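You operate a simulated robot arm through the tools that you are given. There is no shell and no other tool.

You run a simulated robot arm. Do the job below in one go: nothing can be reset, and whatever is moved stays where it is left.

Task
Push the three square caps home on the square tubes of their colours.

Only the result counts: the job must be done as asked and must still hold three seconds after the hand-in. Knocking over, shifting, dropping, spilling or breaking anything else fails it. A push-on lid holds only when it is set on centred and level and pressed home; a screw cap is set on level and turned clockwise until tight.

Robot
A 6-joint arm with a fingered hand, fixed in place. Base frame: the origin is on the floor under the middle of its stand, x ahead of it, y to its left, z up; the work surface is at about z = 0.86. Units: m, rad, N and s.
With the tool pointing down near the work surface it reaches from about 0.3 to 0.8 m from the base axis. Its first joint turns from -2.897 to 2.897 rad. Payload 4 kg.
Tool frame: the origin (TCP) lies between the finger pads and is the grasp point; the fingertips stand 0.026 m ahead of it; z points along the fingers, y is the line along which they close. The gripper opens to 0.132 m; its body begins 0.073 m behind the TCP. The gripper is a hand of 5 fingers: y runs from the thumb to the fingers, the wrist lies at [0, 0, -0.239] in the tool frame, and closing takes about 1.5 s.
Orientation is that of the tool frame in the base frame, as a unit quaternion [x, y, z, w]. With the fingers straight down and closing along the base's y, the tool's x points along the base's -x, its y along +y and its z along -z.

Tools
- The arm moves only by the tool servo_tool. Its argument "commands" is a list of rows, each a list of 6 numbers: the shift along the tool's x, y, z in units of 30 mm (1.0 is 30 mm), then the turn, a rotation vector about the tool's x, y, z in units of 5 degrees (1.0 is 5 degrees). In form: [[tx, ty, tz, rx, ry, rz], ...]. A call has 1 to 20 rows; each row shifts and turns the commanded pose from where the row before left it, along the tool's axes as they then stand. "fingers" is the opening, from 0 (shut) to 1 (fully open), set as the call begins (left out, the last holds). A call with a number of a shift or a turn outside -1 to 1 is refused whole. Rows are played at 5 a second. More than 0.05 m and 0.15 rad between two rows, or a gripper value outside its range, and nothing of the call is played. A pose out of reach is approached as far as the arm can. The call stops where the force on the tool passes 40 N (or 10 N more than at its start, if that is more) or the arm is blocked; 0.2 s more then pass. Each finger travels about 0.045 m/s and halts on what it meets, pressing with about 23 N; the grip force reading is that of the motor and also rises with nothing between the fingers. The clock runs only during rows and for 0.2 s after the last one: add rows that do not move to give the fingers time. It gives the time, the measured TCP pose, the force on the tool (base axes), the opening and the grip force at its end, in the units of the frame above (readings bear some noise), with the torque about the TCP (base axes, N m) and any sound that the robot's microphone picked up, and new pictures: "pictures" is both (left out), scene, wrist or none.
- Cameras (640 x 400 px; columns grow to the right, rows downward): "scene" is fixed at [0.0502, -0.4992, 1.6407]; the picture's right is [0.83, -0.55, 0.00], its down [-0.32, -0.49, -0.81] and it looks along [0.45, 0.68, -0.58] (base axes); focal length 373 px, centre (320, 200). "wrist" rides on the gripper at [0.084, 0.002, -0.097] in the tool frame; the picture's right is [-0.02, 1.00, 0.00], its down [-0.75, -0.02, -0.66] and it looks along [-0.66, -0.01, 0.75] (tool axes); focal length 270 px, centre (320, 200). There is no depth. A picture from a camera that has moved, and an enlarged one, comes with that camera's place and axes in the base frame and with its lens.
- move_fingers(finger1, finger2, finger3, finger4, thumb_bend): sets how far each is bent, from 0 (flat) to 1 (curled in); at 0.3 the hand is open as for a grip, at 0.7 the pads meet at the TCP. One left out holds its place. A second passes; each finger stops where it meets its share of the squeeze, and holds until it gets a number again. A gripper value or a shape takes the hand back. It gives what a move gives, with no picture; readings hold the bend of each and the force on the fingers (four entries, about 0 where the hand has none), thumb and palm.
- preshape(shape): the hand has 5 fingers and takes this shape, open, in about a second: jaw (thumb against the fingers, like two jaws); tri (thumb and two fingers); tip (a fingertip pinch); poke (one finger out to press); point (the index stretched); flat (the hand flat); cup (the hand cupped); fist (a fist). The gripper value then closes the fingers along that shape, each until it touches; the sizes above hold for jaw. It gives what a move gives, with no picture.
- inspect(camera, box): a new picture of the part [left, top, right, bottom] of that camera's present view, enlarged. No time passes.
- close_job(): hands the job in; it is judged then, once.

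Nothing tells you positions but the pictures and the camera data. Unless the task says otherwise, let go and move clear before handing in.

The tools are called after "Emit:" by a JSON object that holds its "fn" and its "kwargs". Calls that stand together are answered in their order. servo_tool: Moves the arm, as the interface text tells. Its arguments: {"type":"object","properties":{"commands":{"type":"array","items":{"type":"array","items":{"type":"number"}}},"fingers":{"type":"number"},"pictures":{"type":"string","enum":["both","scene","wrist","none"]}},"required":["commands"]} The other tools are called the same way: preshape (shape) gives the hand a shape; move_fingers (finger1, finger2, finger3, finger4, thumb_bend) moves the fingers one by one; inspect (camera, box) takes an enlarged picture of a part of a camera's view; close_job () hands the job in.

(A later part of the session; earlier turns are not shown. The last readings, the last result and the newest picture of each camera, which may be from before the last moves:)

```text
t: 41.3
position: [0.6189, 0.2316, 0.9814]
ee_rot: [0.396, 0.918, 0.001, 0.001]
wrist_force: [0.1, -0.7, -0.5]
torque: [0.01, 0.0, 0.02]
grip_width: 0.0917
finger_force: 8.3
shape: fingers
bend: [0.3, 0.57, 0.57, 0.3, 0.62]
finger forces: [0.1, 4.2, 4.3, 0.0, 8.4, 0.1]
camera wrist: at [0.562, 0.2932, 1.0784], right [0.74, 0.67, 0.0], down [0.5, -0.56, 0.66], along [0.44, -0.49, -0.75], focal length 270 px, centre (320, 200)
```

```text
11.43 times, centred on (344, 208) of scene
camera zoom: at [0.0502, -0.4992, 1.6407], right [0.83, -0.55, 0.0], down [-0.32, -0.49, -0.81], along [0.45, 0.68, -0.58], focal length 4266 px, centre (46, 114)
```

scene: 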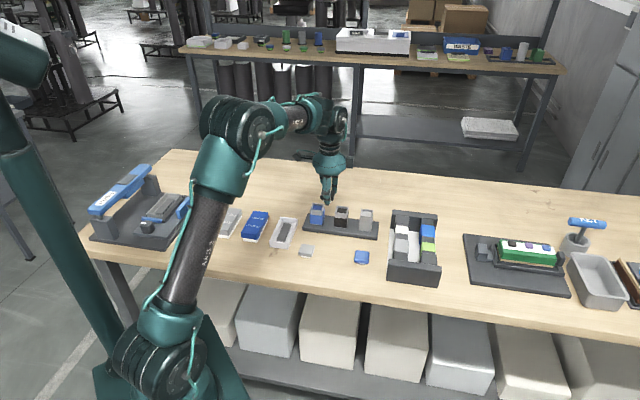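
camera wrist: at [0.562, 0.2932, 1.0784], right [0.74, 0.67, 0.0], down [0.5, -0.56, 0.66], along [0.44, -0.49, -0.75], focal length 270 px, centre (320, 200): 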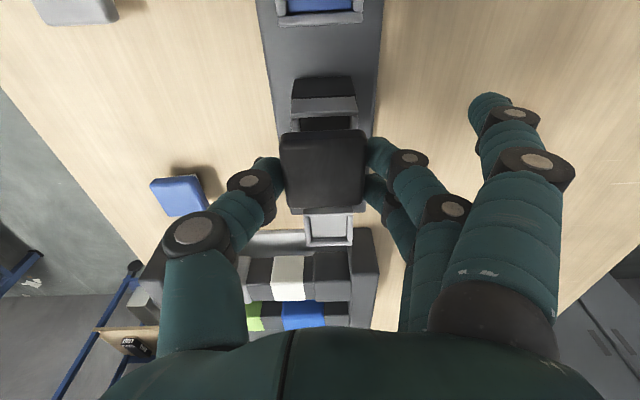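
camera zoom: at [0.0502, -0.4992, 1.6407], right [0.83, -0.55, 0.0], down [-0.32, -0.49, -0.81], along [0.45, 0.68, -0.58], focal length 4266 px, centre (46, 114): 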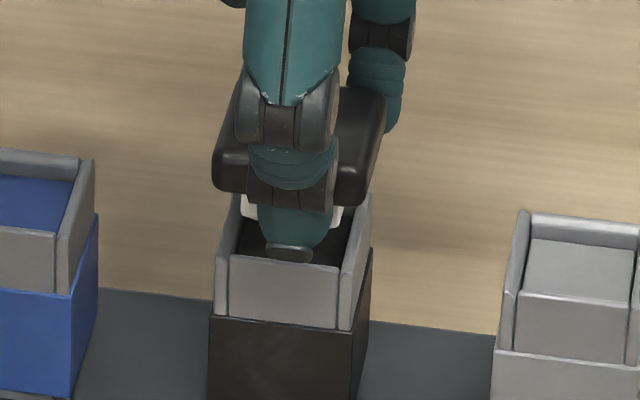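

The two cameras disagree slightly: the scene view says the caps are within 1 mm, the wrist view says 2–3 mm off in x. I'll shift 1.5 mm in x and 0.9 mm in y, then lower to just above the rim, where parallax matters less.

Emit:
{"fn": "servo_tool", "kwargs": {"commands": [[0.05, 0.03, 0, 0, 0, 0], [0, 0, 0.17, 0, 0, 0], [0, 0, 0.17, 0, 0, 0], [0, 0, 0, 0, 0, 0]], "pictures": "none"}}

Emit:
{"fn": "inspect", "kwargs": {"camera": "wrist", "box": [280, 80, 370, 145]}}

Emit:
{"fn": "inspect", "kwargs": {"camera": "scene", "box": [334, 198, 354, 214]}}

Emit:
{"fn": "inspect", "kwargs": {"camera": "wrist", "box": [270, 125, 375, 215]}}

```text
t: 42.3
position: [0.6186, 0.2344, 0.9723]
ee_rot: [0.396, 0.918, 0.001, 0.001]
wrist_force: [0.5, -0.6, -0.1]
torque: [-0.02, 0.01, -0.01]
grip_width: 0.0917
finger_force: 8.7
shape: fingers
bend: [0.3, 0.57, 0.57, 0.3, 0.62]
finger forces: [0.0, 4.1, 4.4, 0.0, 8.5, 0.1]
```

```text
6.15 times, centred on (325, 112) of wrist
camera zoom: at [0.5612, 0.2955, 1.068], right [0.74, 0.67, 0.0], down [0.5, -0.56, 0.66], along [0.45, -0.49, -0.75], focal length 1663 px, centre (289, 738)
```

zoom: 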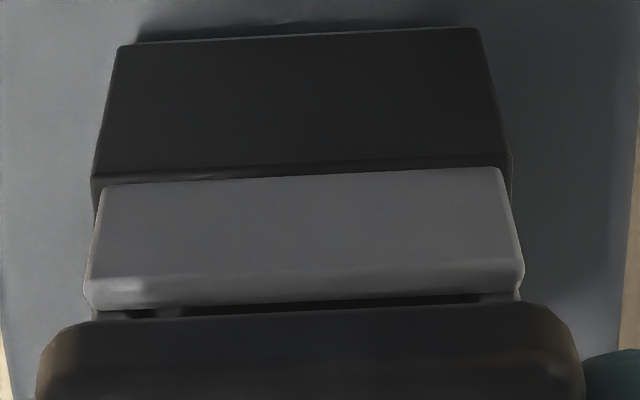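

```text
16.00 times, centred on (344, 206) of scene
camera zoom: at [0.0502, -0.4992, 1.6407], right [0.83, -0.55, 0.0], down [-0.32, -0.49, -0.81], along [0.45, 0.68, -0.58], focal length 5972 px, centre (-64, 104)
```

zoom: 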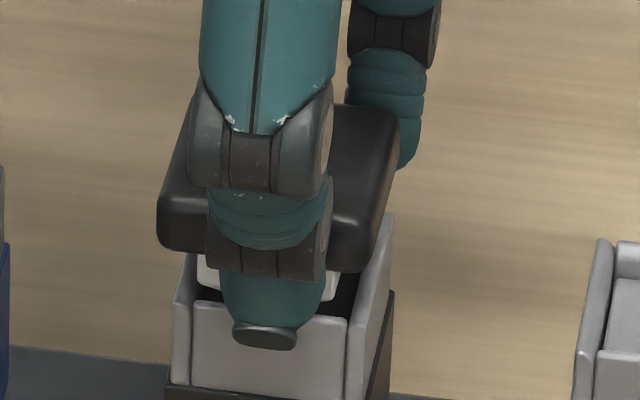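

```text
4.44 times, centred on (322, 170) of wrist
camera zoom: at [0.5612, 0.2955, 1.068], right [0.74, 0.67, 0.0], down [0.5, -0.56, 0.66], along [0.45, -0.49, -0.75], focal length 1201 px, centre (309, 333)
```

zoom: 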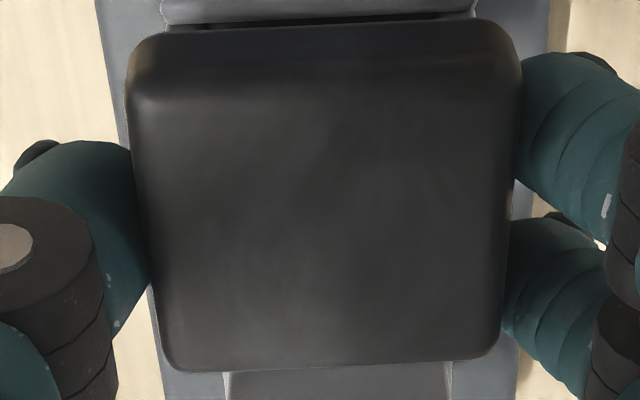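

The view now shows the plug about 1 mm off-centre in the bore on the scene camera and centred on the wrist camera. I'll split the difference with a 0.8 mm shift and lower slowly, watching the force.

Emit:
{"fn": "servo_tool", "kwargs": {"commands": [[-0.027, 0, 0, 0, 0, 0], [0, 0, 0.07, 0, 0, 0], [0, 0, 0.07, 0, 0, 0], [0, 0, 0.06, 0, 0, 0], [0, 0, 0, 0, 0, 0]], "pictures": "none"}}

Emit:
{"fn": "inspect", "kwargs": {"camera": "wrist", "box": [280, 80, 370, 145]}}

Emit:
{"fn": "inspect", "kwargs": {"camera": "scene", "box": [334, 198, 354, 214]}}

```text
t: 43.5
position: [0.6192, 0.2333, 0.9654]
ee_rot: [0.396, 0.918, 0.002, 0.002]
wrist_force: [-0.4, 0.5, -0.5]
torque: [-0.01, 0.0, 0.03]
grip_width: 0.0925
finger_force: 8.9
shape: fingers
bend: [0.3, 0.58, 0.58, 0.3, 0.62]
finger forces: [0.1, 4.3, 4.5, 0.1, 8.7, 0.0]
```

```text
6.15 times, centred on (325, 112) of wrist
camera zoom: at [0.5622, 0.2955, 1.0621], right [0.74, 0.67, 0.0], down [0.5, -0.56, 0.66], along [0.45, -0.49, -0.75], focal length 1663 px, centre (289, 738)
```

zoom: 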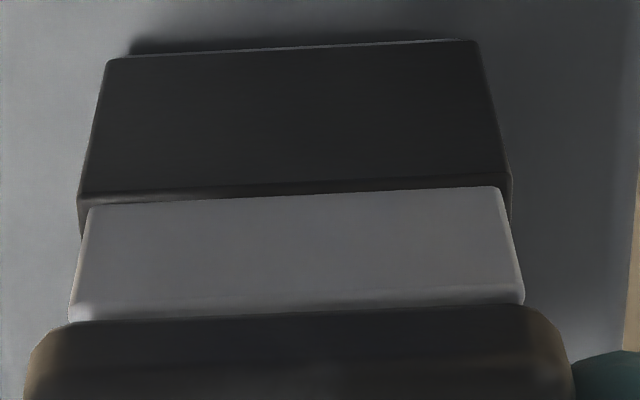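

```text
16.00 times, centred on (344, 206) of scene
camera zoom: at [0.0502, -0.4992, 1.6407], right [0.83, -0.55, 0.0], down [-0.32, -0.49, -0.81], along [0.45, 0.68, -0.58], focal length 5972 px, centre (-64, 104)
```

zoom: 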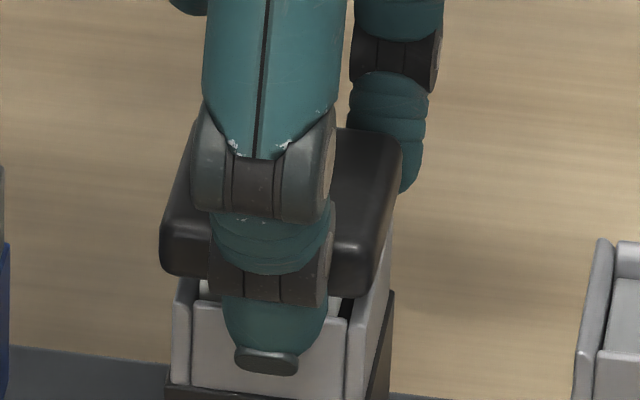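

There's no vertical force, and the plug seems to be entering the bore and self-centring by about a millimetre in y. I'll continue down in small steps.

Emit:
{"fn": "servo_tool", "kwargs": {"commands": [[0, 0, 0.05, 0, 0, 0], [0, 0, 0.05, 0, 0, 0], [0, 0, 0, 0, 0, 0]], "pictures": "none"}}

Emit:
{"fn": "inspect", "kwargs": {"camera": "wrist", "box": [270, 90, 380, 215]}}

Emit:
{"fn": "inspect", "kwargs": {"camera": "scene", "box": [334, 198, 354, 214]}}

```text
t: 44.3
position: [0.6189, 0.233, 0.9628]
ee_rot: [0.396, 0.918, 0.001, 0.001]
wrist_force: [0.0, 0.2, 0.1]
torque: [-0.01, -0.04, -0.02]
grip_width: 0.0924
finger_force: 8.9
shape: fingers
bend: [0.3, 0.58, 0.58, 0.3, 0.62]
finger forces: [0.0, 4.3, 4.5, 0.0, 8.7, 0.0]
```

```text
3.20 times, centred on (325, 152) of wrist
camera zoom: at [0.5617, 0.2949, 1.0596], right [0.74, 0.67, 0.0], down [0.5, -0.56, 0.66], along [0.45, -0.49, -0.75], focal length 865 px, centre (304, 352)
```

zoom: 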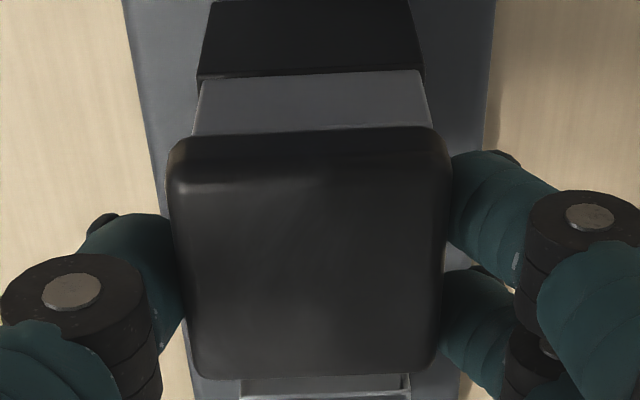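

```text
16.00 times, centred on (344, 206) of scene
camera zoom: at [0.0502, -0.4992, 1.6407], right [0.83, -0.55, 0.0], down [-0.32, -0.49, -0.81], along [0.45, 0.68, -0.58], focal length 5972 px, centre (-64, 104)
```

zoom: 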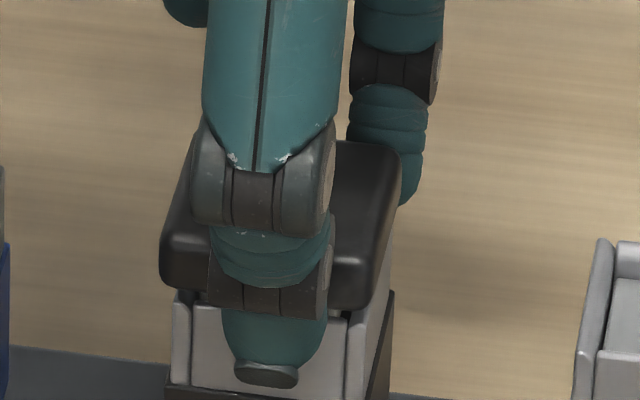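

The plug is inside and the cap underside is nearly at the rim. I'll continue in 1.5 mm steps until I feel contact.

Emit:
{"fn": "servo_tool", "kwargs": {"commands": [[0, 0, 0.05, 0, 0, 0], [0, 0, 0.05, 0, 0, 0], [0, 0, 0, 0, 0, 0]], "pictures": "none"}}

Emit:
{"fn": "inspect", "kwargs": {"camera": "wrist", "box": [270, 90, 380, 215]}}

Emit:
{"fn": "inspect", "kwargs": {"camera": "scene", "box": [334, 198, 354, 214]}}

```text
t: 45.1
position: [0.6186, 0.2322, 0.9602]
ee_rot: [0.395, 0.919, 0.001, 0.002]
wrist_force: [-2.5, 2.7, 4.1]
torque: [0.15, -0.01, 0.03]
grip_width: 0.0925
finger_force: 9.3
shape: fingers
bend: [0.3, 0.58, 0.58, 0.3, 0.62]
finger forces: [0.0, 4.3, 4.4, 0.1, 9.2, 0.1]
```

```text
3.20 times, centred on (325, 152) of wrist
camera zoom: at [0.5617, 0.2944, 1.0565], right [0.74, 0.67, 0.0], down [0.5, -0.56, 0.66], along [0.45, -0.49, -0.75], focal length 865 px, centre (304, 352)
```

zoom: 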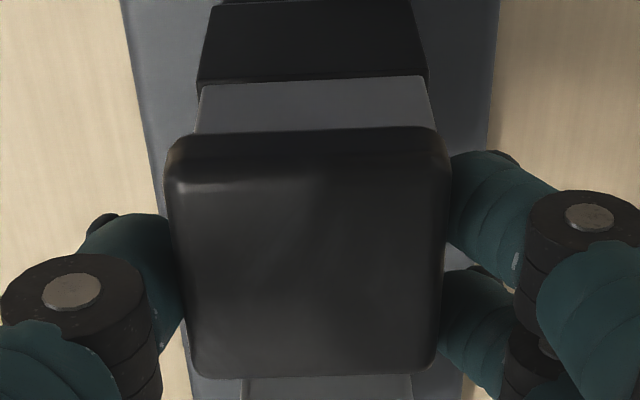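

```text
16.00 times, centred on (344, 206) of scene
camera zoom: at [0.0502, -0.4992, 1.6407], right [0.83, -0.55, 0.0], down [-0.32, -0.49, -0.81], along [0.45, 0.68, -0.58], focal length 5972 px, centre (-64, 104)
```

zoom: 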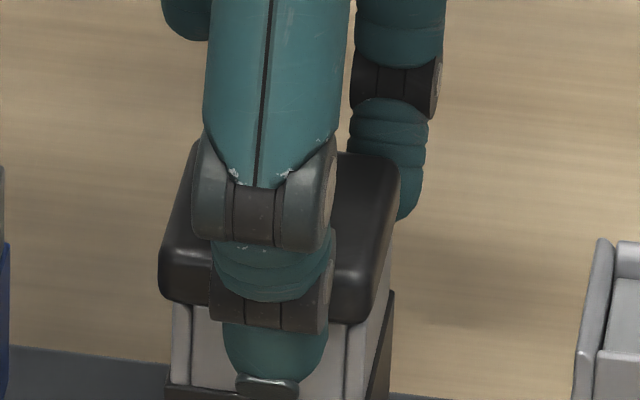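

I feel contact now: about 4 N up and 3.7 N sideways toward tool +x. I'll relieve the side load with a 0.5 mm shift and press down a little more.

Emit:
{"fn": "servo_tool", "kwargs": {"commands": [[0.02, 0, 0, 0, 0, 0], [0, 0, 0.04, 0, 0, 0], [0, 0, 0.04, 0, 0, 0], [0, 0, 0, 0, 0, 0]], "pictures": "none"}}

Emit:
{"fn": "inspect", "kwargs": {"camera": "scene", "box": [334, 198, 354, 214]}}

Emit:
{"fn": "inspect", "kwargs": {"camera": "wrist", "box": [270, 90, 380, 215]}}

```text
t: 46.1
position: [0.6197, 0.2334, 0.9592]
ee_rot: [0.396, 0.918, 0.002, 0.002]
wrist_force: [1.2, -2.4, 14.3]
torque: [0.02, -0.05, 0.03]
grip_width: 0.0928
finger_force: 10.6
shape: fingers
bend: [0.3, 0.59, 0.59, 0.3, 0.63]
finger forces: [0.0, 5.2, 5.2, 0.0, 11.1, 0.0]
```

```text
16.00 times, centred on (344, 206) of scene
camera zoom: at [0.0502, -0.4992, 1.6407], right [0.83, -0.55, 0.0], down [-0.32, -0.49, -0.81], along [0.45, 0.68, -0.58], focal length 5972 px, centre (-64, 104)
```

zoom: 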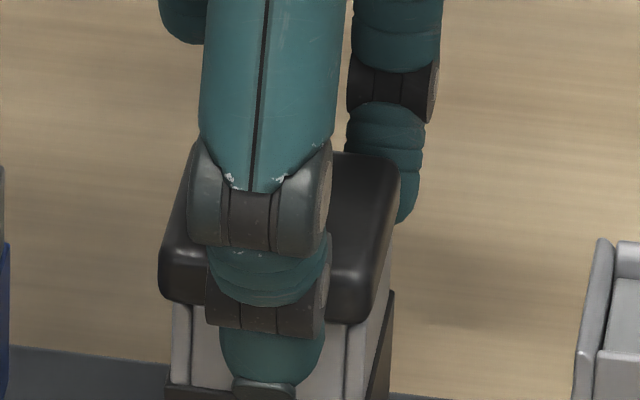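

```text
3.20 times, centred on (325, 152) of wrist
camera zoom: at [0.5613, 0.2951, 1.0552], right [0.74, 0.67, 0.01], down [0.5, -0.56, 0.66], along [0.45, -0.49, -0.75], focal length 865 px, centre (304, 352)
```

zoom: 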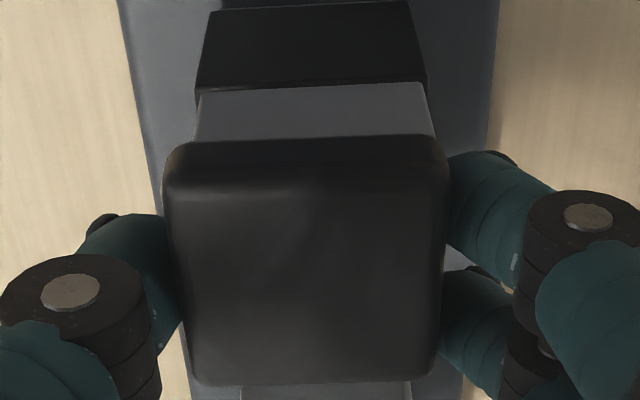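

The cap rests on the tube with about 14 N. I'll ease off slightly, release the fingers, rise clear, and then press it home from above.

Emit:
{"fn": "servo_tool", "kwargs": {"commands": [[0, 0, -0.04, 0, 0, 0], [0, 0, 0, 0, 0, 0]], "pictures": "none"}}

Emit:
{"fn": "move_fingers", "kwargs": {"finger2": 0.45, "finger3": 0.45, "thumb_bend": 0.45}}

Emit:
{"fn": "servo_tool", "kwargs": {"commands": [[0, 0, -0.5, 0, 0, 0], [0, 0, -0.7, 0, 0, 0], [0, 0, -0.5, 0, 0, 0], [0, 0, 0, 0, 0, 0]], "pictures": "wrist"}}

Emit:
{"fn": "inspect", "kwargs": {"camera": "scene", "box": [330, 195, 358, 220]}}

Emit:
{"fn": "inspect", "kwargs": {"camera": "wrist", "box": [270, 60, 380, 175]}}

```text
t: 46.7
position: [0.6187, 0.2331, 0.9594]
ee_rot: [0.396, 0.918, 0.002, 0.001]
wrist_force: [2.5, -2.3, 10.6]
torque: [-0.07, -0.15, 0.06]
grip_width: 0.0924
finger_force: 10.7
shape: fingers
bend: [0.3, 0.59, 0.59, 0.3, 0.63]
finger forces: [0.0, 5.4, 5.3, 0.0, 10.8, 0.0]
```

```text
t: 47.7
position: [0.6181, 0.2326, 0.9589]
ee_rot: [0.395, 0.919, 0.001, 0.001]
wrist_force: [-0.5, 0.2, 0.9]
torque: [0.01, 0.0, -0.03]
grip_width: 0.1149
finger_force: 0.0
shape: fingers
bend: [0.3, 0.45, 0.45, 0.3, 0.45]
finger forces: [0.0, 0.0, 0.0, 0.0, 0.0, 0.1]
```

```text
t: 48.7
position: [0.6174, 0.2346, 1.0105]
ee_rot: [0.396, 0.918, 0.002, 0.002]
wrist_force: [-0.6, 0.0, 1.0]
torque: [0.02, 0.0, -0.04]
grip_width: 0.115
finger_force: 0.1
shape: fingers
bend: [0.3, 0.45, 0.45, 0.3, 0.45]
finger forces: [0.1, 0.1, 0.0, 0.0, 0.1, 0.1]
camera wrist: at [0.5597, 0.2963, 1.1068], right [0.74, 0.67, 0.0], down [0.5, -0.56, 0.66], along [0.45, -0.49, -0.75], focal length 270 px, centre (320, 200)
```

wrist: 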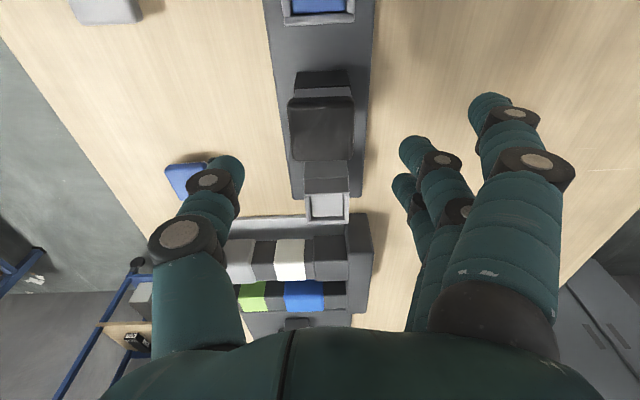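

```text
16.00 times, centred on (344, 208) of scene
camera zoom: at [0.0502, -0.4992, 1.6407], right [0.83, -0.55, 0.0], down [-0.32, -0.49, -0.81], along [0.45, 0.68, -0.58], focal length 5972 px, centre (-64, 80)
```

zoom: 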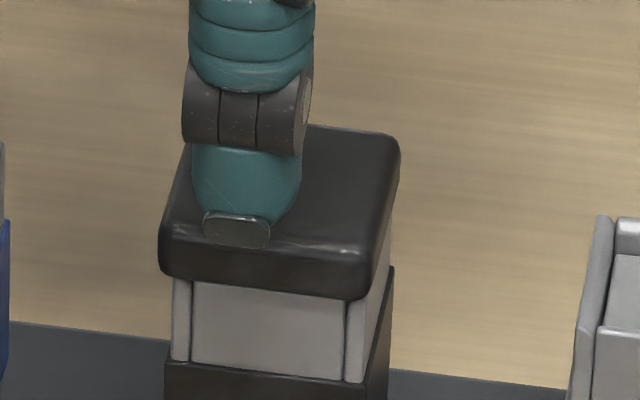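

```text
3.48 times, centred on (325, 118) of wrist
camera zoom: at [0.5597, 0.2963, 1.1068], right [0.74, 0.67, 0.0], down [0.5, -0.56, 0.66], along [0.45, -0.49, -0.75], focal length 940 px, centre (303, 487)
```

zoom: 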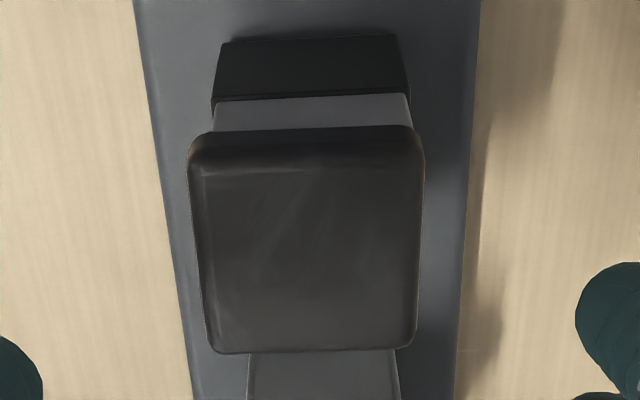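

The black cap sits on the tube, level and centred at about tool (0, 2.6 mm). I'll pinch the fingers together and press down on the centre of its top.

Emit:
{"fn": "move_fingers", "kwargs": {"finger2": 0.68, "finger3": 0.68, "thumb_bend": 0.68}}

Emit:
{"fn": "servo_tool", "kwargs": {"commands": [[-0.06, -0.05, 0.4, 0, 0, 0], [0, 0, 0.4, 0, 0, 0], [0, 0, 0, 0, 0, 0]], "pictures": "wrist"}}

Emit:
{"fn": "inspect", "kwargs": {"camera": "wrist", "box": [260, 90, 380, 215]}}

Emit:
{"fn": "inspect", "kwargs": {"camera": "scene", "box": [330, 190, 358, 215]}}

```text
t: 49.7
position: [0.6172, 0.2359, 1.0097]
ee_rot: [0.395, 0.918, 0.001, 0.002]
wrist_force: [0.0, -0.1, 0.3]
torque: [-0.04, -0.04, 0.03]
grip_width: 0.0796
finger_force: 0.0
shape: fingers
bend: [0.3, 0.68, 0.68, 0.3, 0.68]
finger forces: [0.0, 0.0, 0.0, 0.0, 0.0, 0.1]
```

```text
t: 50.5
position: [0.6198, 0.2299, 0.9862]
ee_rot: [0.396, 0.918, 0.002, 0.001]
wrist_force: [1.1, -0.1, 0.3]
torque: [0.02, 0.0, -0.01]
grip_width: 0.0795
finger_force: 0.0
shape: fingers
bend: [0.3, 0.68, 0.68, 0.3, 0.68]
finger forces: [0.1, 0.0, 0.1, 0.1, 0.0, 0.0]
camera wrist: at [0.5608, 0.2923, 1.0818], right [0.74, 0.67, 0.0], down [0.5, -0.56, 0.66], along [0.45, -0.49, -0.75], focal length 270 px, centre (320, 200)
```

wrist: 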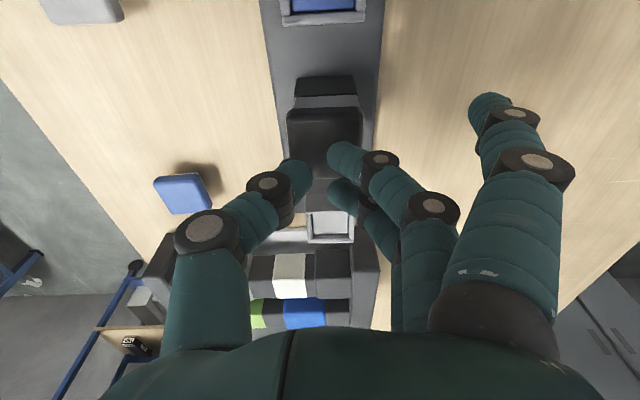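

```text
3.20 times, centred on (320, 152) of wrist
camera zoom: at [0.5608, 0.2923, 1.0818], right [0.74, 0.67, 0.0], down [0.5, -0.56, 0.66], along [0.45, -0.49, -0.75], focal length 865 px, centre (320, 352)
```

zoom: 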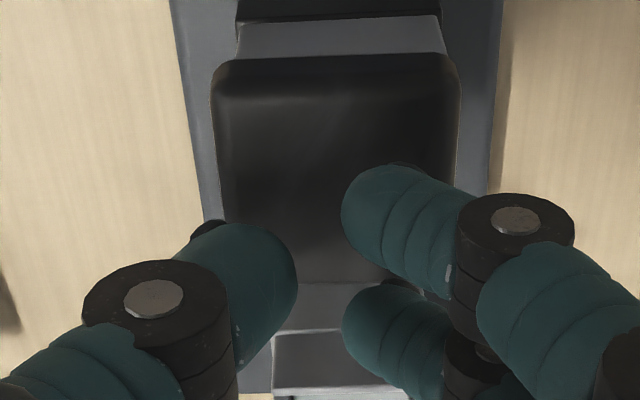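

```text
16.00 times, centred on (344, 202) of scene
camera zoom: at [0.0502, -0.4992, 1.6407], right [0.83, -0.55, 0.0], down [-0.32, -0.49, -0.81], along [0.45, 0.68, -0.58], focal length 5972 px, centre (-64, 160)
```

zoom: 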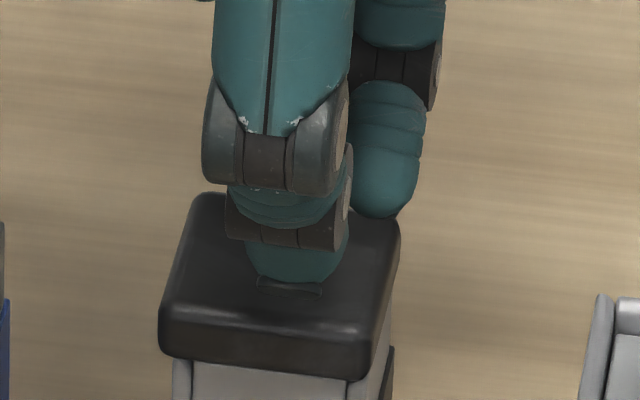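

The three tips are over the middle of the cap. I'll press down slowly until the force limit stops the motion.

Emit:
{"fn": "servo_tool", "kwargs": {"commands": [[0, 0, 0.1, 0, 0, 0], [0, 0, 0.1, 0, 0, 0], [0, 0, 0.1, 0, 0, 0], [0, 0, 0.1, 0, 0, 0], [0, 0, 0.05, 0, 0, 0], [0, 0, 0.05, 0, 0, 0], [0, 0, 0, 0, 0, 0]], "pictures": "none"}}

Emit:
{"fn": "inspect", "kwargs": {"camera": "wrist", "box": [260, 90, 380, 215]}}

Emit:
{"fn": "inspect", "kwargs": {"camera": "scene", "box": [330, 190, 358, 215]}}

```text
t: 51.6
position: [0.62, 0.2309, 0.979]
ee_rot: [0.395, 0.918, 0.005, 0.006]
wrist_force: [-2.0, -2.1, 12.1]
torque: [-0.15, 0.23, -0.01]
grip_width: 0.0798
finger_force: 6.0
shape: fingers
bend: [0.3, 0.68, 0.68, 0.3, 0.69]
finger forces: [0.0, 0.0, 0.0, 0.0, 12.0, 0.1]
stopped in row 5: the force on the tool passed its limit at 44 N (the readings are from after the stop); the commanded pose is now the measured one
```

```text
3.20 times, centred on (320, 152) of wrist
camera zoom: at [0.5621, 0.2924, 1.075], right [0.74, 0.67, 0.01], down [0.5, -0.56, 0.66], along [0.45, -0.48, -0.75], focal length 865 px, centre (320, 352)
```

zoom: 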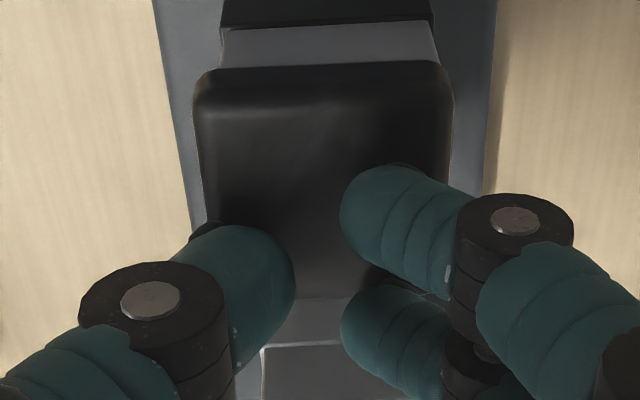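

```text
16.00 times, centred on (344, 202) of scene
camera zoom: at [0.0502, -0.4992, 1.6407], right [0.83, -0.55, 0.0], down [-0.32, -0.49, -0.81], along [0.45, 0.68, -0.58], focal length 5972 px, centre (-64, 160)
```

zoom: 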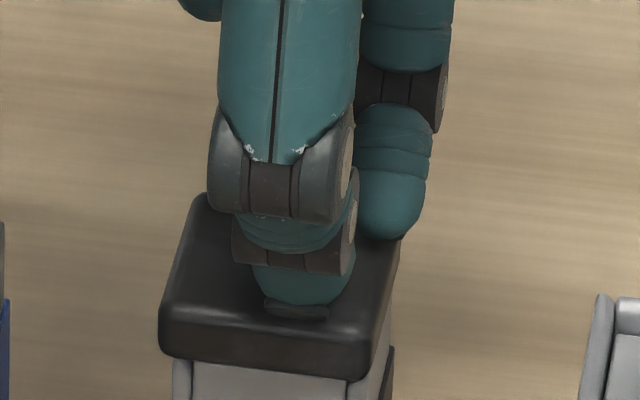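

The thumb took nearly all the load off-centre, and I heard no click. I'll rise and use the "poke" shape, which is made for pressing, so I can press at the cap's exact centre.

Emit:
{"fn": "servo_tool", "kwargs": {"commands": [[0, 0, -0.7, 0, 0, 0], [0, 0, -0.8, 0, 0, 0], [0, 0, -0.8, 0, 0, 0], [0, 0, 0, 0, 0, 0]], "pictures": "none"}}

Emit:
{"fn": "preshape", "kwargs": {"shape": "poke"}}

Emit:
{"fn": "servo_tool", "kwargs": {"commands": [[0, 0, 0, 0, 0, 0], [0, 0, 0, 0, 0, 0]]}}

Emit:
{"fn": "inspect", "kwargs": {"camera": "scene", "box": [300, 150, 390, 230]}}

Emit:
{"fn": "inspect", "kwargs": {"camera": "scene", "box": [330, 195, 358, 220]}}

```text
t: 52.6
position: [0.6192, 0.2287, 1.0489]
ee_rot: [0.397, 0.918, 0.004, 0.004]
wrist_force: [0.7, 0.8, 1.1]
torque: [0.02, 0.01, 0.0]
grip_width: 0.0795
finger_force: 0.0
shape: fingers
bend: [0.3, 0.68, 0.68, 0.3, 0.68]
finger forces: [0.0, 0.0, 0.0, 0.0, 0.0, 0.1]
```

```text
t: 53.5
position: [0.6192, 0.2291, 1.0472]
ee_rot: [0.396, 0.918, 0.004, 0.005]
wrist_force: [-0.4, 0.2, 0.8]
torque: [0.02, -0.01, 0.02]
grip_width: 0.0
finger_force: 0.0
shape: poke
bend: [1.0, 1.0, 1.0, 1.0, 0.47]
finger forces: [0.0, 0.0, 0.0, 0.0, 0.1, 0.1]
```

```text
t: 54.1
position: [0.6192, 0.2286, 1.0472]
ee_rot: [0.397, 0.918, 0.003, 0.005]
wrist_force: [0.5, 0.7, 0.9]
torque: [-0.01, 0.02, -0.01]
grip_width: 0.0002
finger_force: 0.1
shape: poke
bend: [1.0, 1.0, 1.0, 1.0, 0.47]
finger forces: [0.0, 0.1, 0.1, 0.0, 0.1, 0.1]
camera wrist: at [0.5608, 0.291, 1.1433], right [0.74, 0.67, 0.01], down [0.5, -0.56, 0.66], along [0.45, -0.49, -0.75], focal length 270 px, centre (320, 200)
```

scene: 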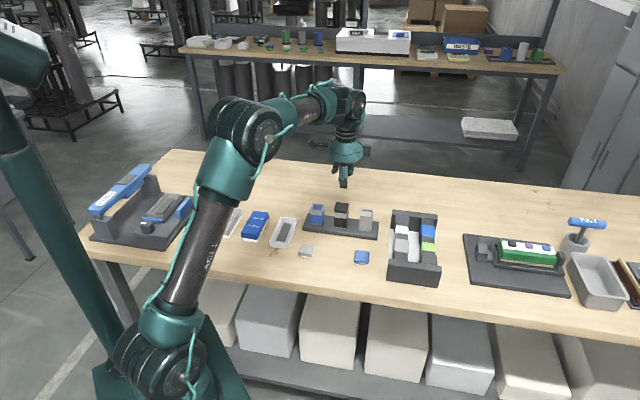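
wrist: 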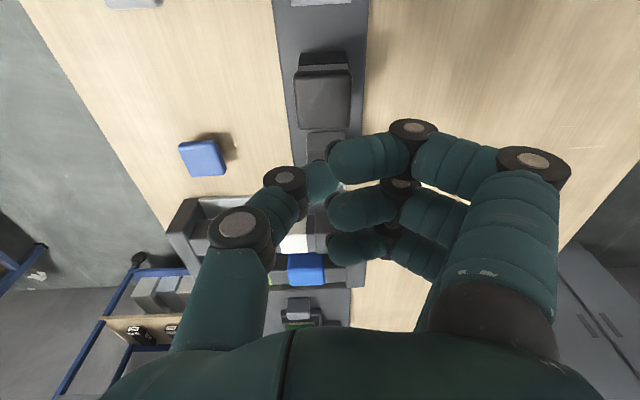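

```text
5.00 times, centred on (345, 190) of scene
camera zoom: at [0.0502, -0.4992, 1.6407], right [0.83, -0.55, 0.0], down [-0.32, -0.49, -0.81], along [0.45, 0.68, -0.58], focal length 1866 px, centre (195, 250)
```

zoom: 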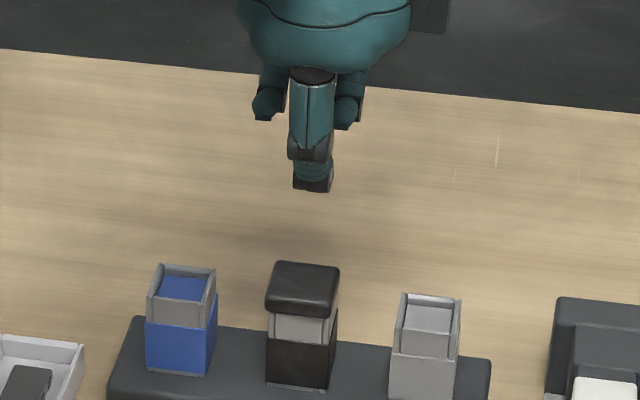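

```text
16.00 times, centred on (344, 208) of scene
camera zoom: at [0.0502, -0.4992, 1.6407], right [0.83, -0.55, 0.0], down [-0.32, -0.49, -0.81], along [0.45, 0.68, -0.58], focal length 5972 px, centre (-64, 80)
```

zoom: 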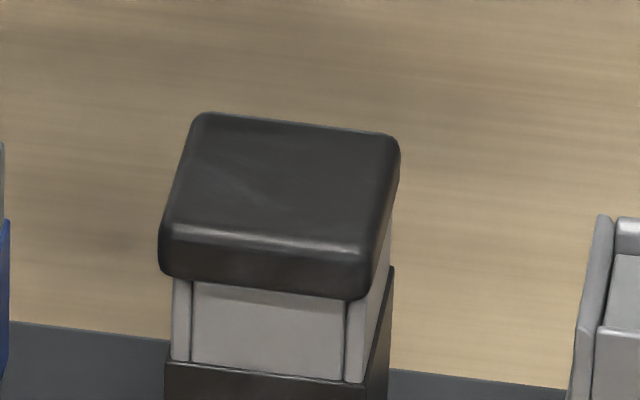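

The black cap is level with maybe a 1–1.5 mm gap to the rim, and I've had no click. I'll press again using only the thumb tip at the cap's centre, so I open the other fingers and locate the thumb tip first.

Emit:
{"fn": "preshape", "kwargs": {"shape": "jaw"}}

Emit:
{"fn": "move_fingers", "kwargs": {"thumb_bend": 0.6}}

Emit:
{"fn": "servo_tool", "kwargs": {"commands": [[0, 0.7, 0, 0, 0, 0], [0, 0.3, 0.6, 0, 0, 0], [0, 0, 0.6, 0, 0, 0], [0, 0, 0, 0, 0, 0]], "pictures": "wrist"}}

Emit:
{"fn": "inspect", "kwargs": {"camera": "wrist", "box": [180, 70, 400, 220]}}

Emit:
{"fn": "inspect", "kwargs": {"camera": "scene", "box": [325, 180, 365, 215]}}

```text
t: 55.0
position: [0.6185, 0.229, 1.0469]
ee_rot: [0.396, 0.918, 0.004, 0.004]
wrist_force: [-0.4, 0.6, -0.3]
torque: [0.03, 0.03, 0.01]
grip_width: 0.132
finger_force: 0.1
shape: jaw
bend: [0.3, 0.3, 0.3, 0.3, 0.3]
finger forces: [0.0, 0.0, 0.1, 0.0, 0.1, 0.0]
```

```text
t: 56.0
position: [0.6184, 0.2292, 1.0475]
ee_rot: [0.397, 0.918, 0.004, 0.005]
wrist_force: [-0.2, -0.1, 0.1]
torque: [0.0, -0.01, 0.0]
grip_width: 0.0908
finger_force: 0.1
shape: fingers
bend: [0.3, 0.3, 0.3, 0.3, 0.6]
finger forces: [0.1, 0.0, 0.0, 0.1, 0.0, 0.0]
```

```text
t: 57.0
position: [0.6416, 0.2502, 1.0115]
ee_rot: [0.397, 0.918, 0.004, 0.005]
wrist_force: [0.3, -0.2, 0.0]
torque: [0.0, 0.02, -0.01]
grip_width: 0.0907
finger_force: 0.0
shape: fingers
bend: [0.3, 0.3, 0.3, 0.3, 0.6]
finger forces: [0.1, 0.0, 0.1, 0.0, 0.1, 0.0]
camera wrist: at [0.5833, 0.3122, 1.1077], right [0.74, 0.67, 0.01], down [0.5, -0.56, 0.66], along [0.45, -0.49, -0.75], focal length 270 px, centre (320, 200)
```

wrist: 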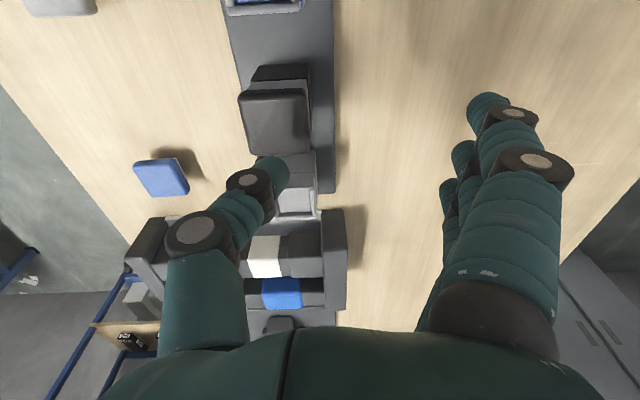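

```text
2.67 times, centred on (290, 145) of wrist
camera zoom: at [0.5833, 0.3122, 1.1077], right [0.74, 0.67, 0.01], down [0.5, -0.56, 0.66], along [0.45, -0.49, -0.75], focal length 721 px, centre (400, 347)
```

zoom: 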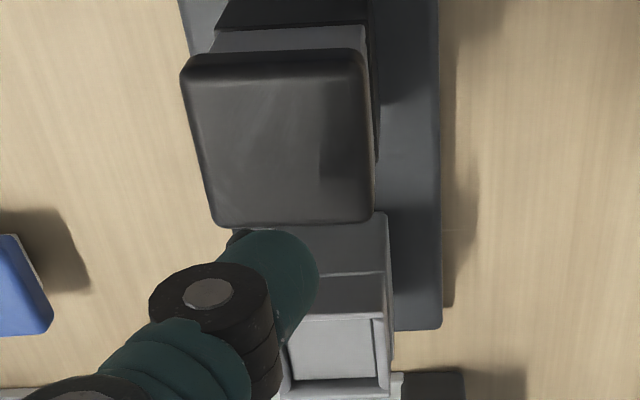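

```text
11.43 times, centred on (345, 198) of scene
camera zoom: at [0.0502, -0.4992, 1.6407], right [0.83, -0.55, 0.0], down [-0.32, -0.49, -0.81], along [0.45, 0.68, -0.58], focal length 4266 px, centre (34, 229)
```

zoom: 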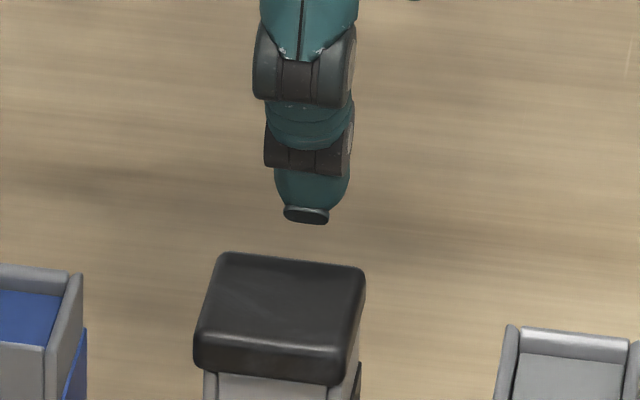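

The thumb tip is at about tool (0, -22.5 mm) and the cap centre at (4.7, -26.7 mm), and the hand has picked up a 0.7° tilt. I'll fix the tilt, align the thumb over the cap, and lower it close.

Emit:
{"fn": "servo_tool", "kwargs": {"commands": [[0.157, -0.14, 0, 0.13, 0.07, 0], [0, 0, 0.4, 0, 0, 0], [0, 0, 0.4, 0, 0, 0], [0, 0, 0, 0, 0, 0]], "pictures": "wrist"}}

Emit:
{"fn": "inspect", "kwargs": {"camera": "wrist", "box": [180, 90, 400, 240]}}

Emit:
{"fn": "inspect", "kwargs": {"camera": "scene", "box": [330, 190, 358, 215]}}

```text
t: 58.0
position: [0.6349, 0.2509, 0.9877]
ee_rot: [0.396, 0.918, 0.001, -0.001]
wrist_force: [0.1, 0.2, -0.6]
torque: [-0.01, -0.02, 0.01]
grip_width: 0.0909
finger_force: 0.1
shape: fingers
bend: [0.3, 0.3, 0.3, 0.3, 0.6]
finger forces: [0.0, 0.0, 0.1, 0.0, 0.0, 0.1]
camera wrist: at [0.5783, 0.3133, 1.0839], right [0.74, 0.67, 0.0], down [0.51, -0.56, 0.66], along [0.44, -0.49, -0.75], focal length 270 px, centre (320, 200)
```

wrist: 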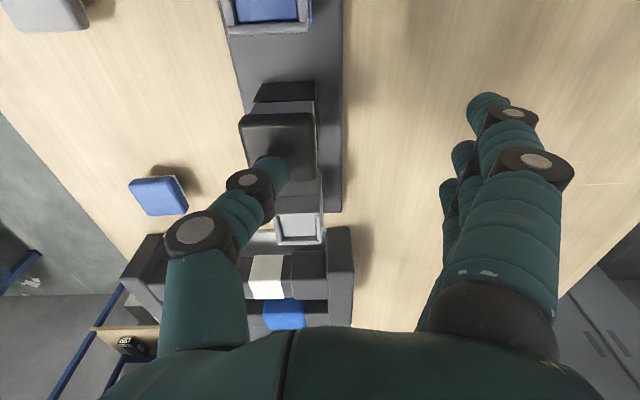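

```text
2.67 times, centred on (290, 165) of wrist
camera zoom: at [0.5783, 0.3133, 1.0839], right [0.74, 0.67, 0.0], down [0.51, -0.56, 0.66], along [0.44, -0.49, -0.75], focal length 721 px, centre (400, 293)
```

zoom: 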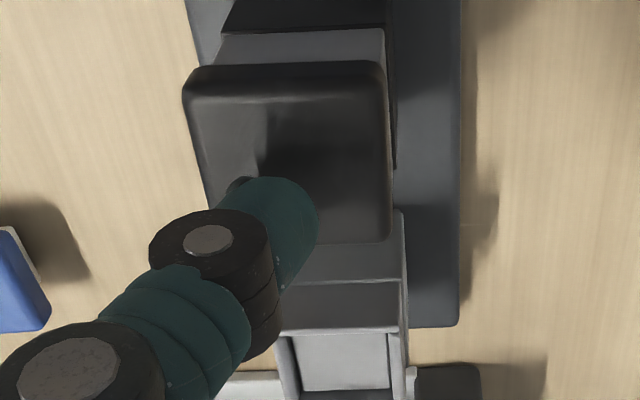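

```text
16.00 times, centred on (344, 202) of scene
camera zoom: at [0.0502, -0.4992, 1.6407], right [0.83, -0.55, 0.0], down [-0.32, -0.49, -0.81], along [0.45, 0.68, -0.58], focal length 5972 px, centre (-64, 160)
```

zoom: 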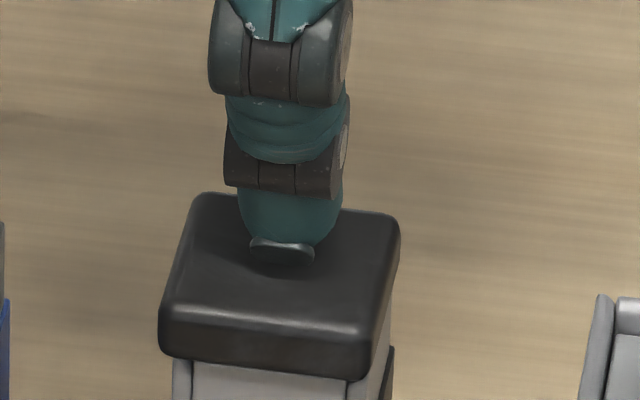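

The thumb tip is over the cap's centre within a few millimetres. I'll shift 2 mm in y and press down in small steps.

Emit:
{"fn": "servo_tool", "kwargs": {"commands": [[0, 0.067, 0.1, 0, 0, 0], [0, 0, 0.06, 0, 0, 0], [0, 0, 0.05, 0, 0, 0], [0, 0, 0.04, 0, 0, 0], [0, 0, 0.03, 0, 0, 0], [0, 0, 0.03, 0, 0, 0], [0, 0, 0.03, 0, 0, 0], [0, 0, 0.03, 0, 0, 0], [0, 0, 0.03, 0, 0, 0], [0, 0, 0.03, 0, 0, 0]], "pictures": "none"}}

Emit:
{"fn": "inspect", "kwargs": {"camera": "scene", "box": [330, 195, 358, 220]}}

```text
t: 59.4
position: [0.638, 0.2531, 0.9836]
ee_rot: [0.396, 0.918, 0.002, 0.002]
wrist_force: [-0.4, -1.7, 11.1]
torque: [-0.29, 0.27, 0.02]
grip_width: 0.0918
finger_force: 5.3
shape: fingers
bend: [0.3, 0.3, 0.3, 0.3, 0.6]
finger forces: [0.0, 0.1, 0.0, 0.1, 10.4, 0.1]
stopped in row 7: the force on the tool passed its limit at 42 N (the readings are from after the stop); the commanded pose is now the measured one
```

```text
16.00 times, centred on (344, 208) of scene
camera zoom: at [0.0502, -0.4992, 1.6407], right [0.83, -0.55, 0.0], down [-0.32, -0.49, -0.81], along [0.45, 0.68, -0.58], focal length 5972 px, centre (-64, 80)
```

zoom: 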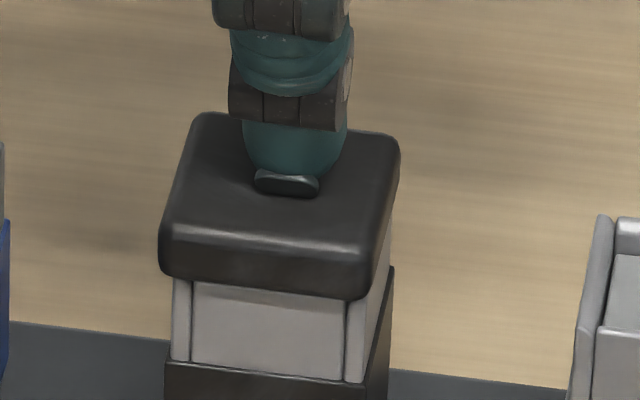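

The thumb pressed squarely at the centre with 42 N and the cap did not move, so it seems to be on a hard stop. I'll do a gentle pull test to learn whether it holds before doing the other two.

Emit:
{"fn": "servo_tool", "kwargs": {"commands": [[0, 0, -0.7, 0, 0, 0], [0, 0, -0.8, 0, 0, 0], [0, -0.43, 0, 0.03, -0.03, 0], [0, -0.43, 0, 0, 0, 0], [0, 0, 0, 0, 0, 0]], "pictures": "none"}}

Emit:
{"fn": "move_fingers", "kwargs": {"finger2": 0.45, "finger3": 0.45, "thumb_bend": 0.45}}

Emit:
{"fn": "servo_tool", "kwargs": {"commands": [[0, 0, 0, 0, 0, 0]], "pictures": "wrist"}}

Emit:
{"fn": "inspect", "kwargs": {"camera": "wrist", "box": [270, 60, 380, 175]}}

Emit:
{"fn": "inspect", "kwargs": {"camera": "scene", "box": [330, 198, 358, 223]}}

```text
t: 60.6
position: [0.6189, 0.2362, 1.026]
ee_rot: [0.397, 0.918, 0.0, 0.002]
wrist_force: [-0.1, 0.8, 0.5]
torque: [0.0, -0.01, 0.0]
grip_width: 0.0909
finger_force: 0.0
shape: fingers
bend: [0.3, 0.3, 0.3, 0.3, 0.6]
finger forces: [0.1, 0.0, 0.1, 0.1, 0.0, 0.0]
```

```text
t: 61.6
position: [0.6191, 0.2367, 1.0255]
ee_rot: [0.397, 0.918, 0.0, 0.002]
wrist_force: [-0.6, -0.7, 0.2]
torque: [0.0, 0.0, -0.03]
grip_width: 0.1142
finger_force: 0.1
shape: fingers
bend: [0.3, 0.45, 0.45, 0.3, 0.45]
finger forces: [0.0, 0.0, 0.0, 0.0, 0.0, 0.1]
```

```text
t: 62.0
position: [0.6178, 0.236, 1.0267]
ee_rot: [0.396, 0.918, 0.0, 0.002]
wrist_force: [-0.7, -1.1, 0.0]
torque: [-0.02, -0.01, -0.02]
grip_width: 0.1143
finger_force: 0.0
shape: fingers
bend: [0.3, 0.45, 0.45, 0.3, 0.45]
finger forces: [0.0, 0.0, 0.0, 0.1, 0.0, 0.1]
camera wrist: at [0.5617, 0.2987, 1.1223], right [0.74, 0.67, 0.0], down [0.5, -0.56, 0.66], along [0.44, -0.49, -0.75], focal length 270 px, centre (320, 200)
```

wrist: 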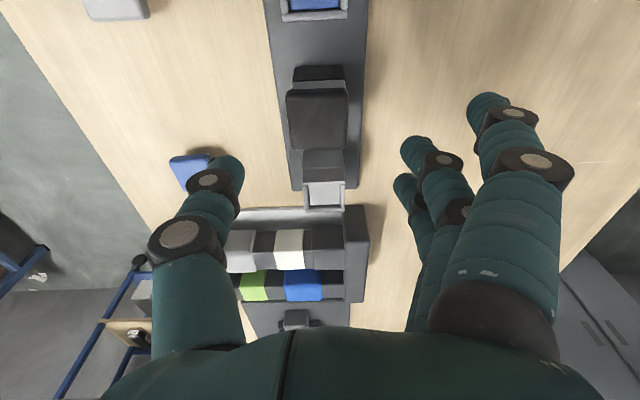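

```text
3.48 times, centred on (325, 118) of wrist
camera zoom: at [0.5617, 0.2987, 1.1223], right [0.74, 0.67, 0.0], down [0.5, -0.56, 0.66], along [0.44, -0.49, -0.75], focal length 940 px, centre (303, 487)
```

zoom: 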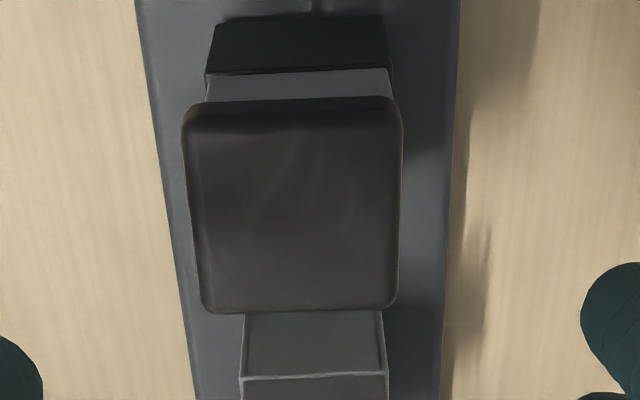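

```text
16.00 times, centred on (344, 210) of scene
camera zoom: at [0.0502, -0.4992, 1.6407], right [0.83, -0.55, 0.0], down [-0.32, -0.49, -0.81], along [0.45, 0.68, -0.58], focal length 5972 px, centre (-64, 32)
```

zoom: 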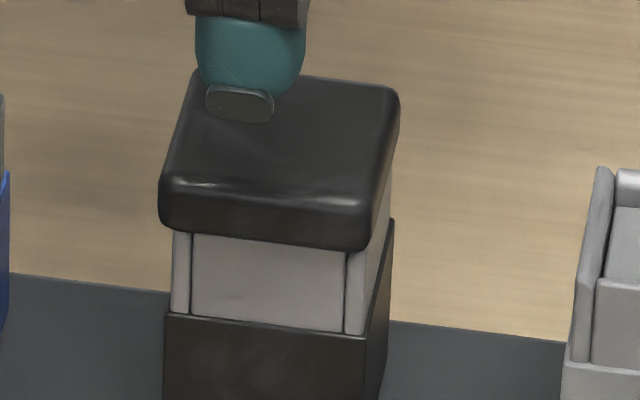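

The cap looks level on the tube, centred under the hand. I'll descend around it and take a light grip for the pull test.

Emit:
{"fn": "servo_tool", "kwargs": {"commands": [[0, 0, 0.6, 0, 0, 0], [0, 0, 0.6, 0, 0, 0], [0, 0, 0.6, 0, 0, 0], [0, 0, 0.42, 0, 0, 0], [0, 0, 0, 0, 0, 0]], "pictures": "none"}}

Emit:
{"fn": "move_fingers", "kwargs": {"finger2": 0.57, "finger3": 0.57, "thumb_bend": 0.58}}

Emit:
{"fn": "move_fingers", "kwargs": {"finger2": 0.61, "finger3": 0.61, "thumb_bend": 0.63}}

Emit:
{"fn": "inspect", "kwargs": {"camera": "wrist", "box": [200, 90, 440, 240]}}

```text
t: 63.2
position: [0.619, 0.2362, 0.9606]
ee_rot: [0.396, 0.918, -0.001, 0.001]
wrist_force: [0.7, 0.5, -0.3]
torque: [0.04, 0.03, -0.01]
grip_width: 0.1142
finger_force: 0.1
shape: fingers
bend: [0.3, 0.45, 0.45, 0.3, 0.45]
finger forces: [0.0, 0.0, 0.0, 0.0, 0.1, 0.0]
```

```text
t: 64.2
position: [0.6189, 0.2358, 0.96]
ee_rot: [0.396, 0.918, 0.0, 0.001]
wrist_force: [0.0, -0.2, -0.1]
torque: [-0.02, -0.03, 0.01]
grip_width: 0.096
finger_force: 0.0
shape: fingers
bend: [0.3, 0.56, 0.56, 0.3, 0.57]
finger forces: [0.1, 0.0, 0.1, 0.0, 0.2, 0.1]
```

```text
t: 65.2
position: [0.6174, 0.2341, 0.9585]
ee_rot: [0.396, 0.918, 0.0, 0.002]
wrist_force: [-2.4, -1.4, -1.1]
torque: [-0.05, 0.02, 0.02]
grip_width: 0.094
finger_force: 5.0
shape: fingers
bend: [0.3, 0.58, 0.58, 0.3, 0.6]
finger forces: [0.0, 1.8, 1.9, 0.1, 6.6, 0.1]
```

```text
2.67 times, centred on (320, 165) of wrist
camera zoom: at [0.5613, 0.298, 1.0558], right [0.74, 0.67, 0.0], down [0.5, -0.56, 0.66], along [0.44, -0.49, -0.75], focal length 721 px, centre (320, 293)
```

zoom: 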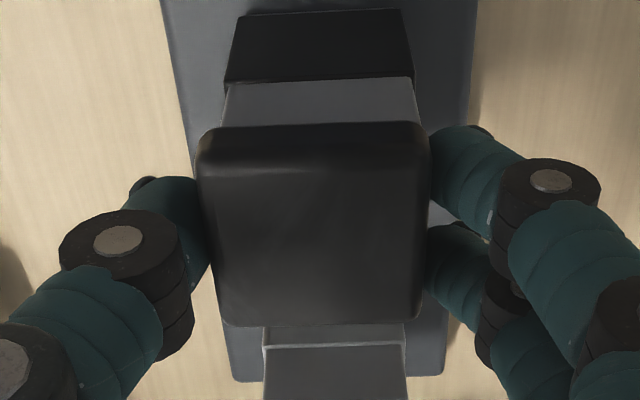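

The grip is light and the tube is reacting sideways. I'll pull up in 1 mm steps and watch the vertical force.

Emit:
{"fn": "servo_tool", "kwargs": {"commands": [[0, 0, -0.03, 0, 0, 0], [0, 0, -0.03, 0, 0, 0], [0, 0, 0, 0, 0, 0]], "pictures": "none"}}

Emit:
{"fn": "inspect", "kwargs": {"camera": "scene", "box": [330, 198, 358, 223]}}

Emit:
{"fn": "inspect", "kwargs": {"camera": "wrist", "box": [200, 90, 440, 240]}}

```text
t: 66.0
position: [0.619, 0.2354, 0.9621]
ee_rot: [0.396, 0.918, 0.0, 0.001]
wrist_force: [-1.5, -2.1, -7.1]
torque: [-0.03, 0.01, -0.01]
grip_width: 0.0939
finger_force: 4.6
shape: fingers
bend: [0.3, 0.58, 0.58, 0.3, 0.6]
finger forces: [0.0, 1.7, 2.0, 0.0, 5.9, 0.0]
```

```text
16.00 times, centred on (344, 210) of scene
camera zoom: at [0.0502, -0.4992, 1.6407], right [0.83, -0.55, 0.0], down [-0.32, -0.49, -0.81], along [0.45, 0.68, -0.58], focal length 5972 px, centre (-64, 32)
```

zoom: 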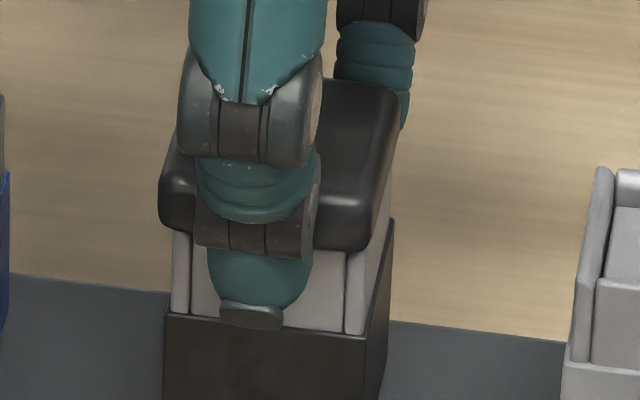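

```text
2.67 times, centred on (320, 165) of wrist
camera zoom: at [0.5613, 0.2982, 1.0569], right [0.74, 0.67, 0.0], down [0.5, -0.56, 0.66], along [0.44, -0.49, -0.75], focal length 721 px, centre (320, 293)
```

zoom: 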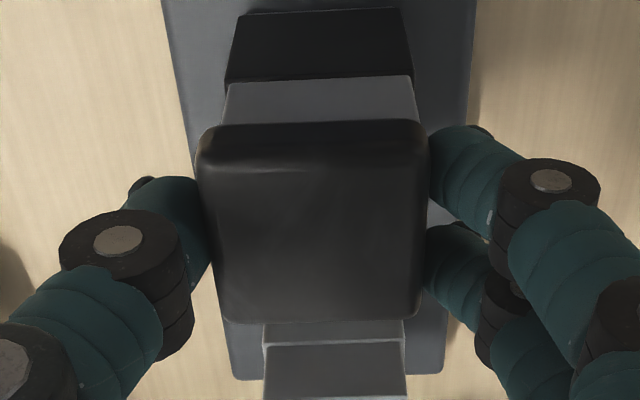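

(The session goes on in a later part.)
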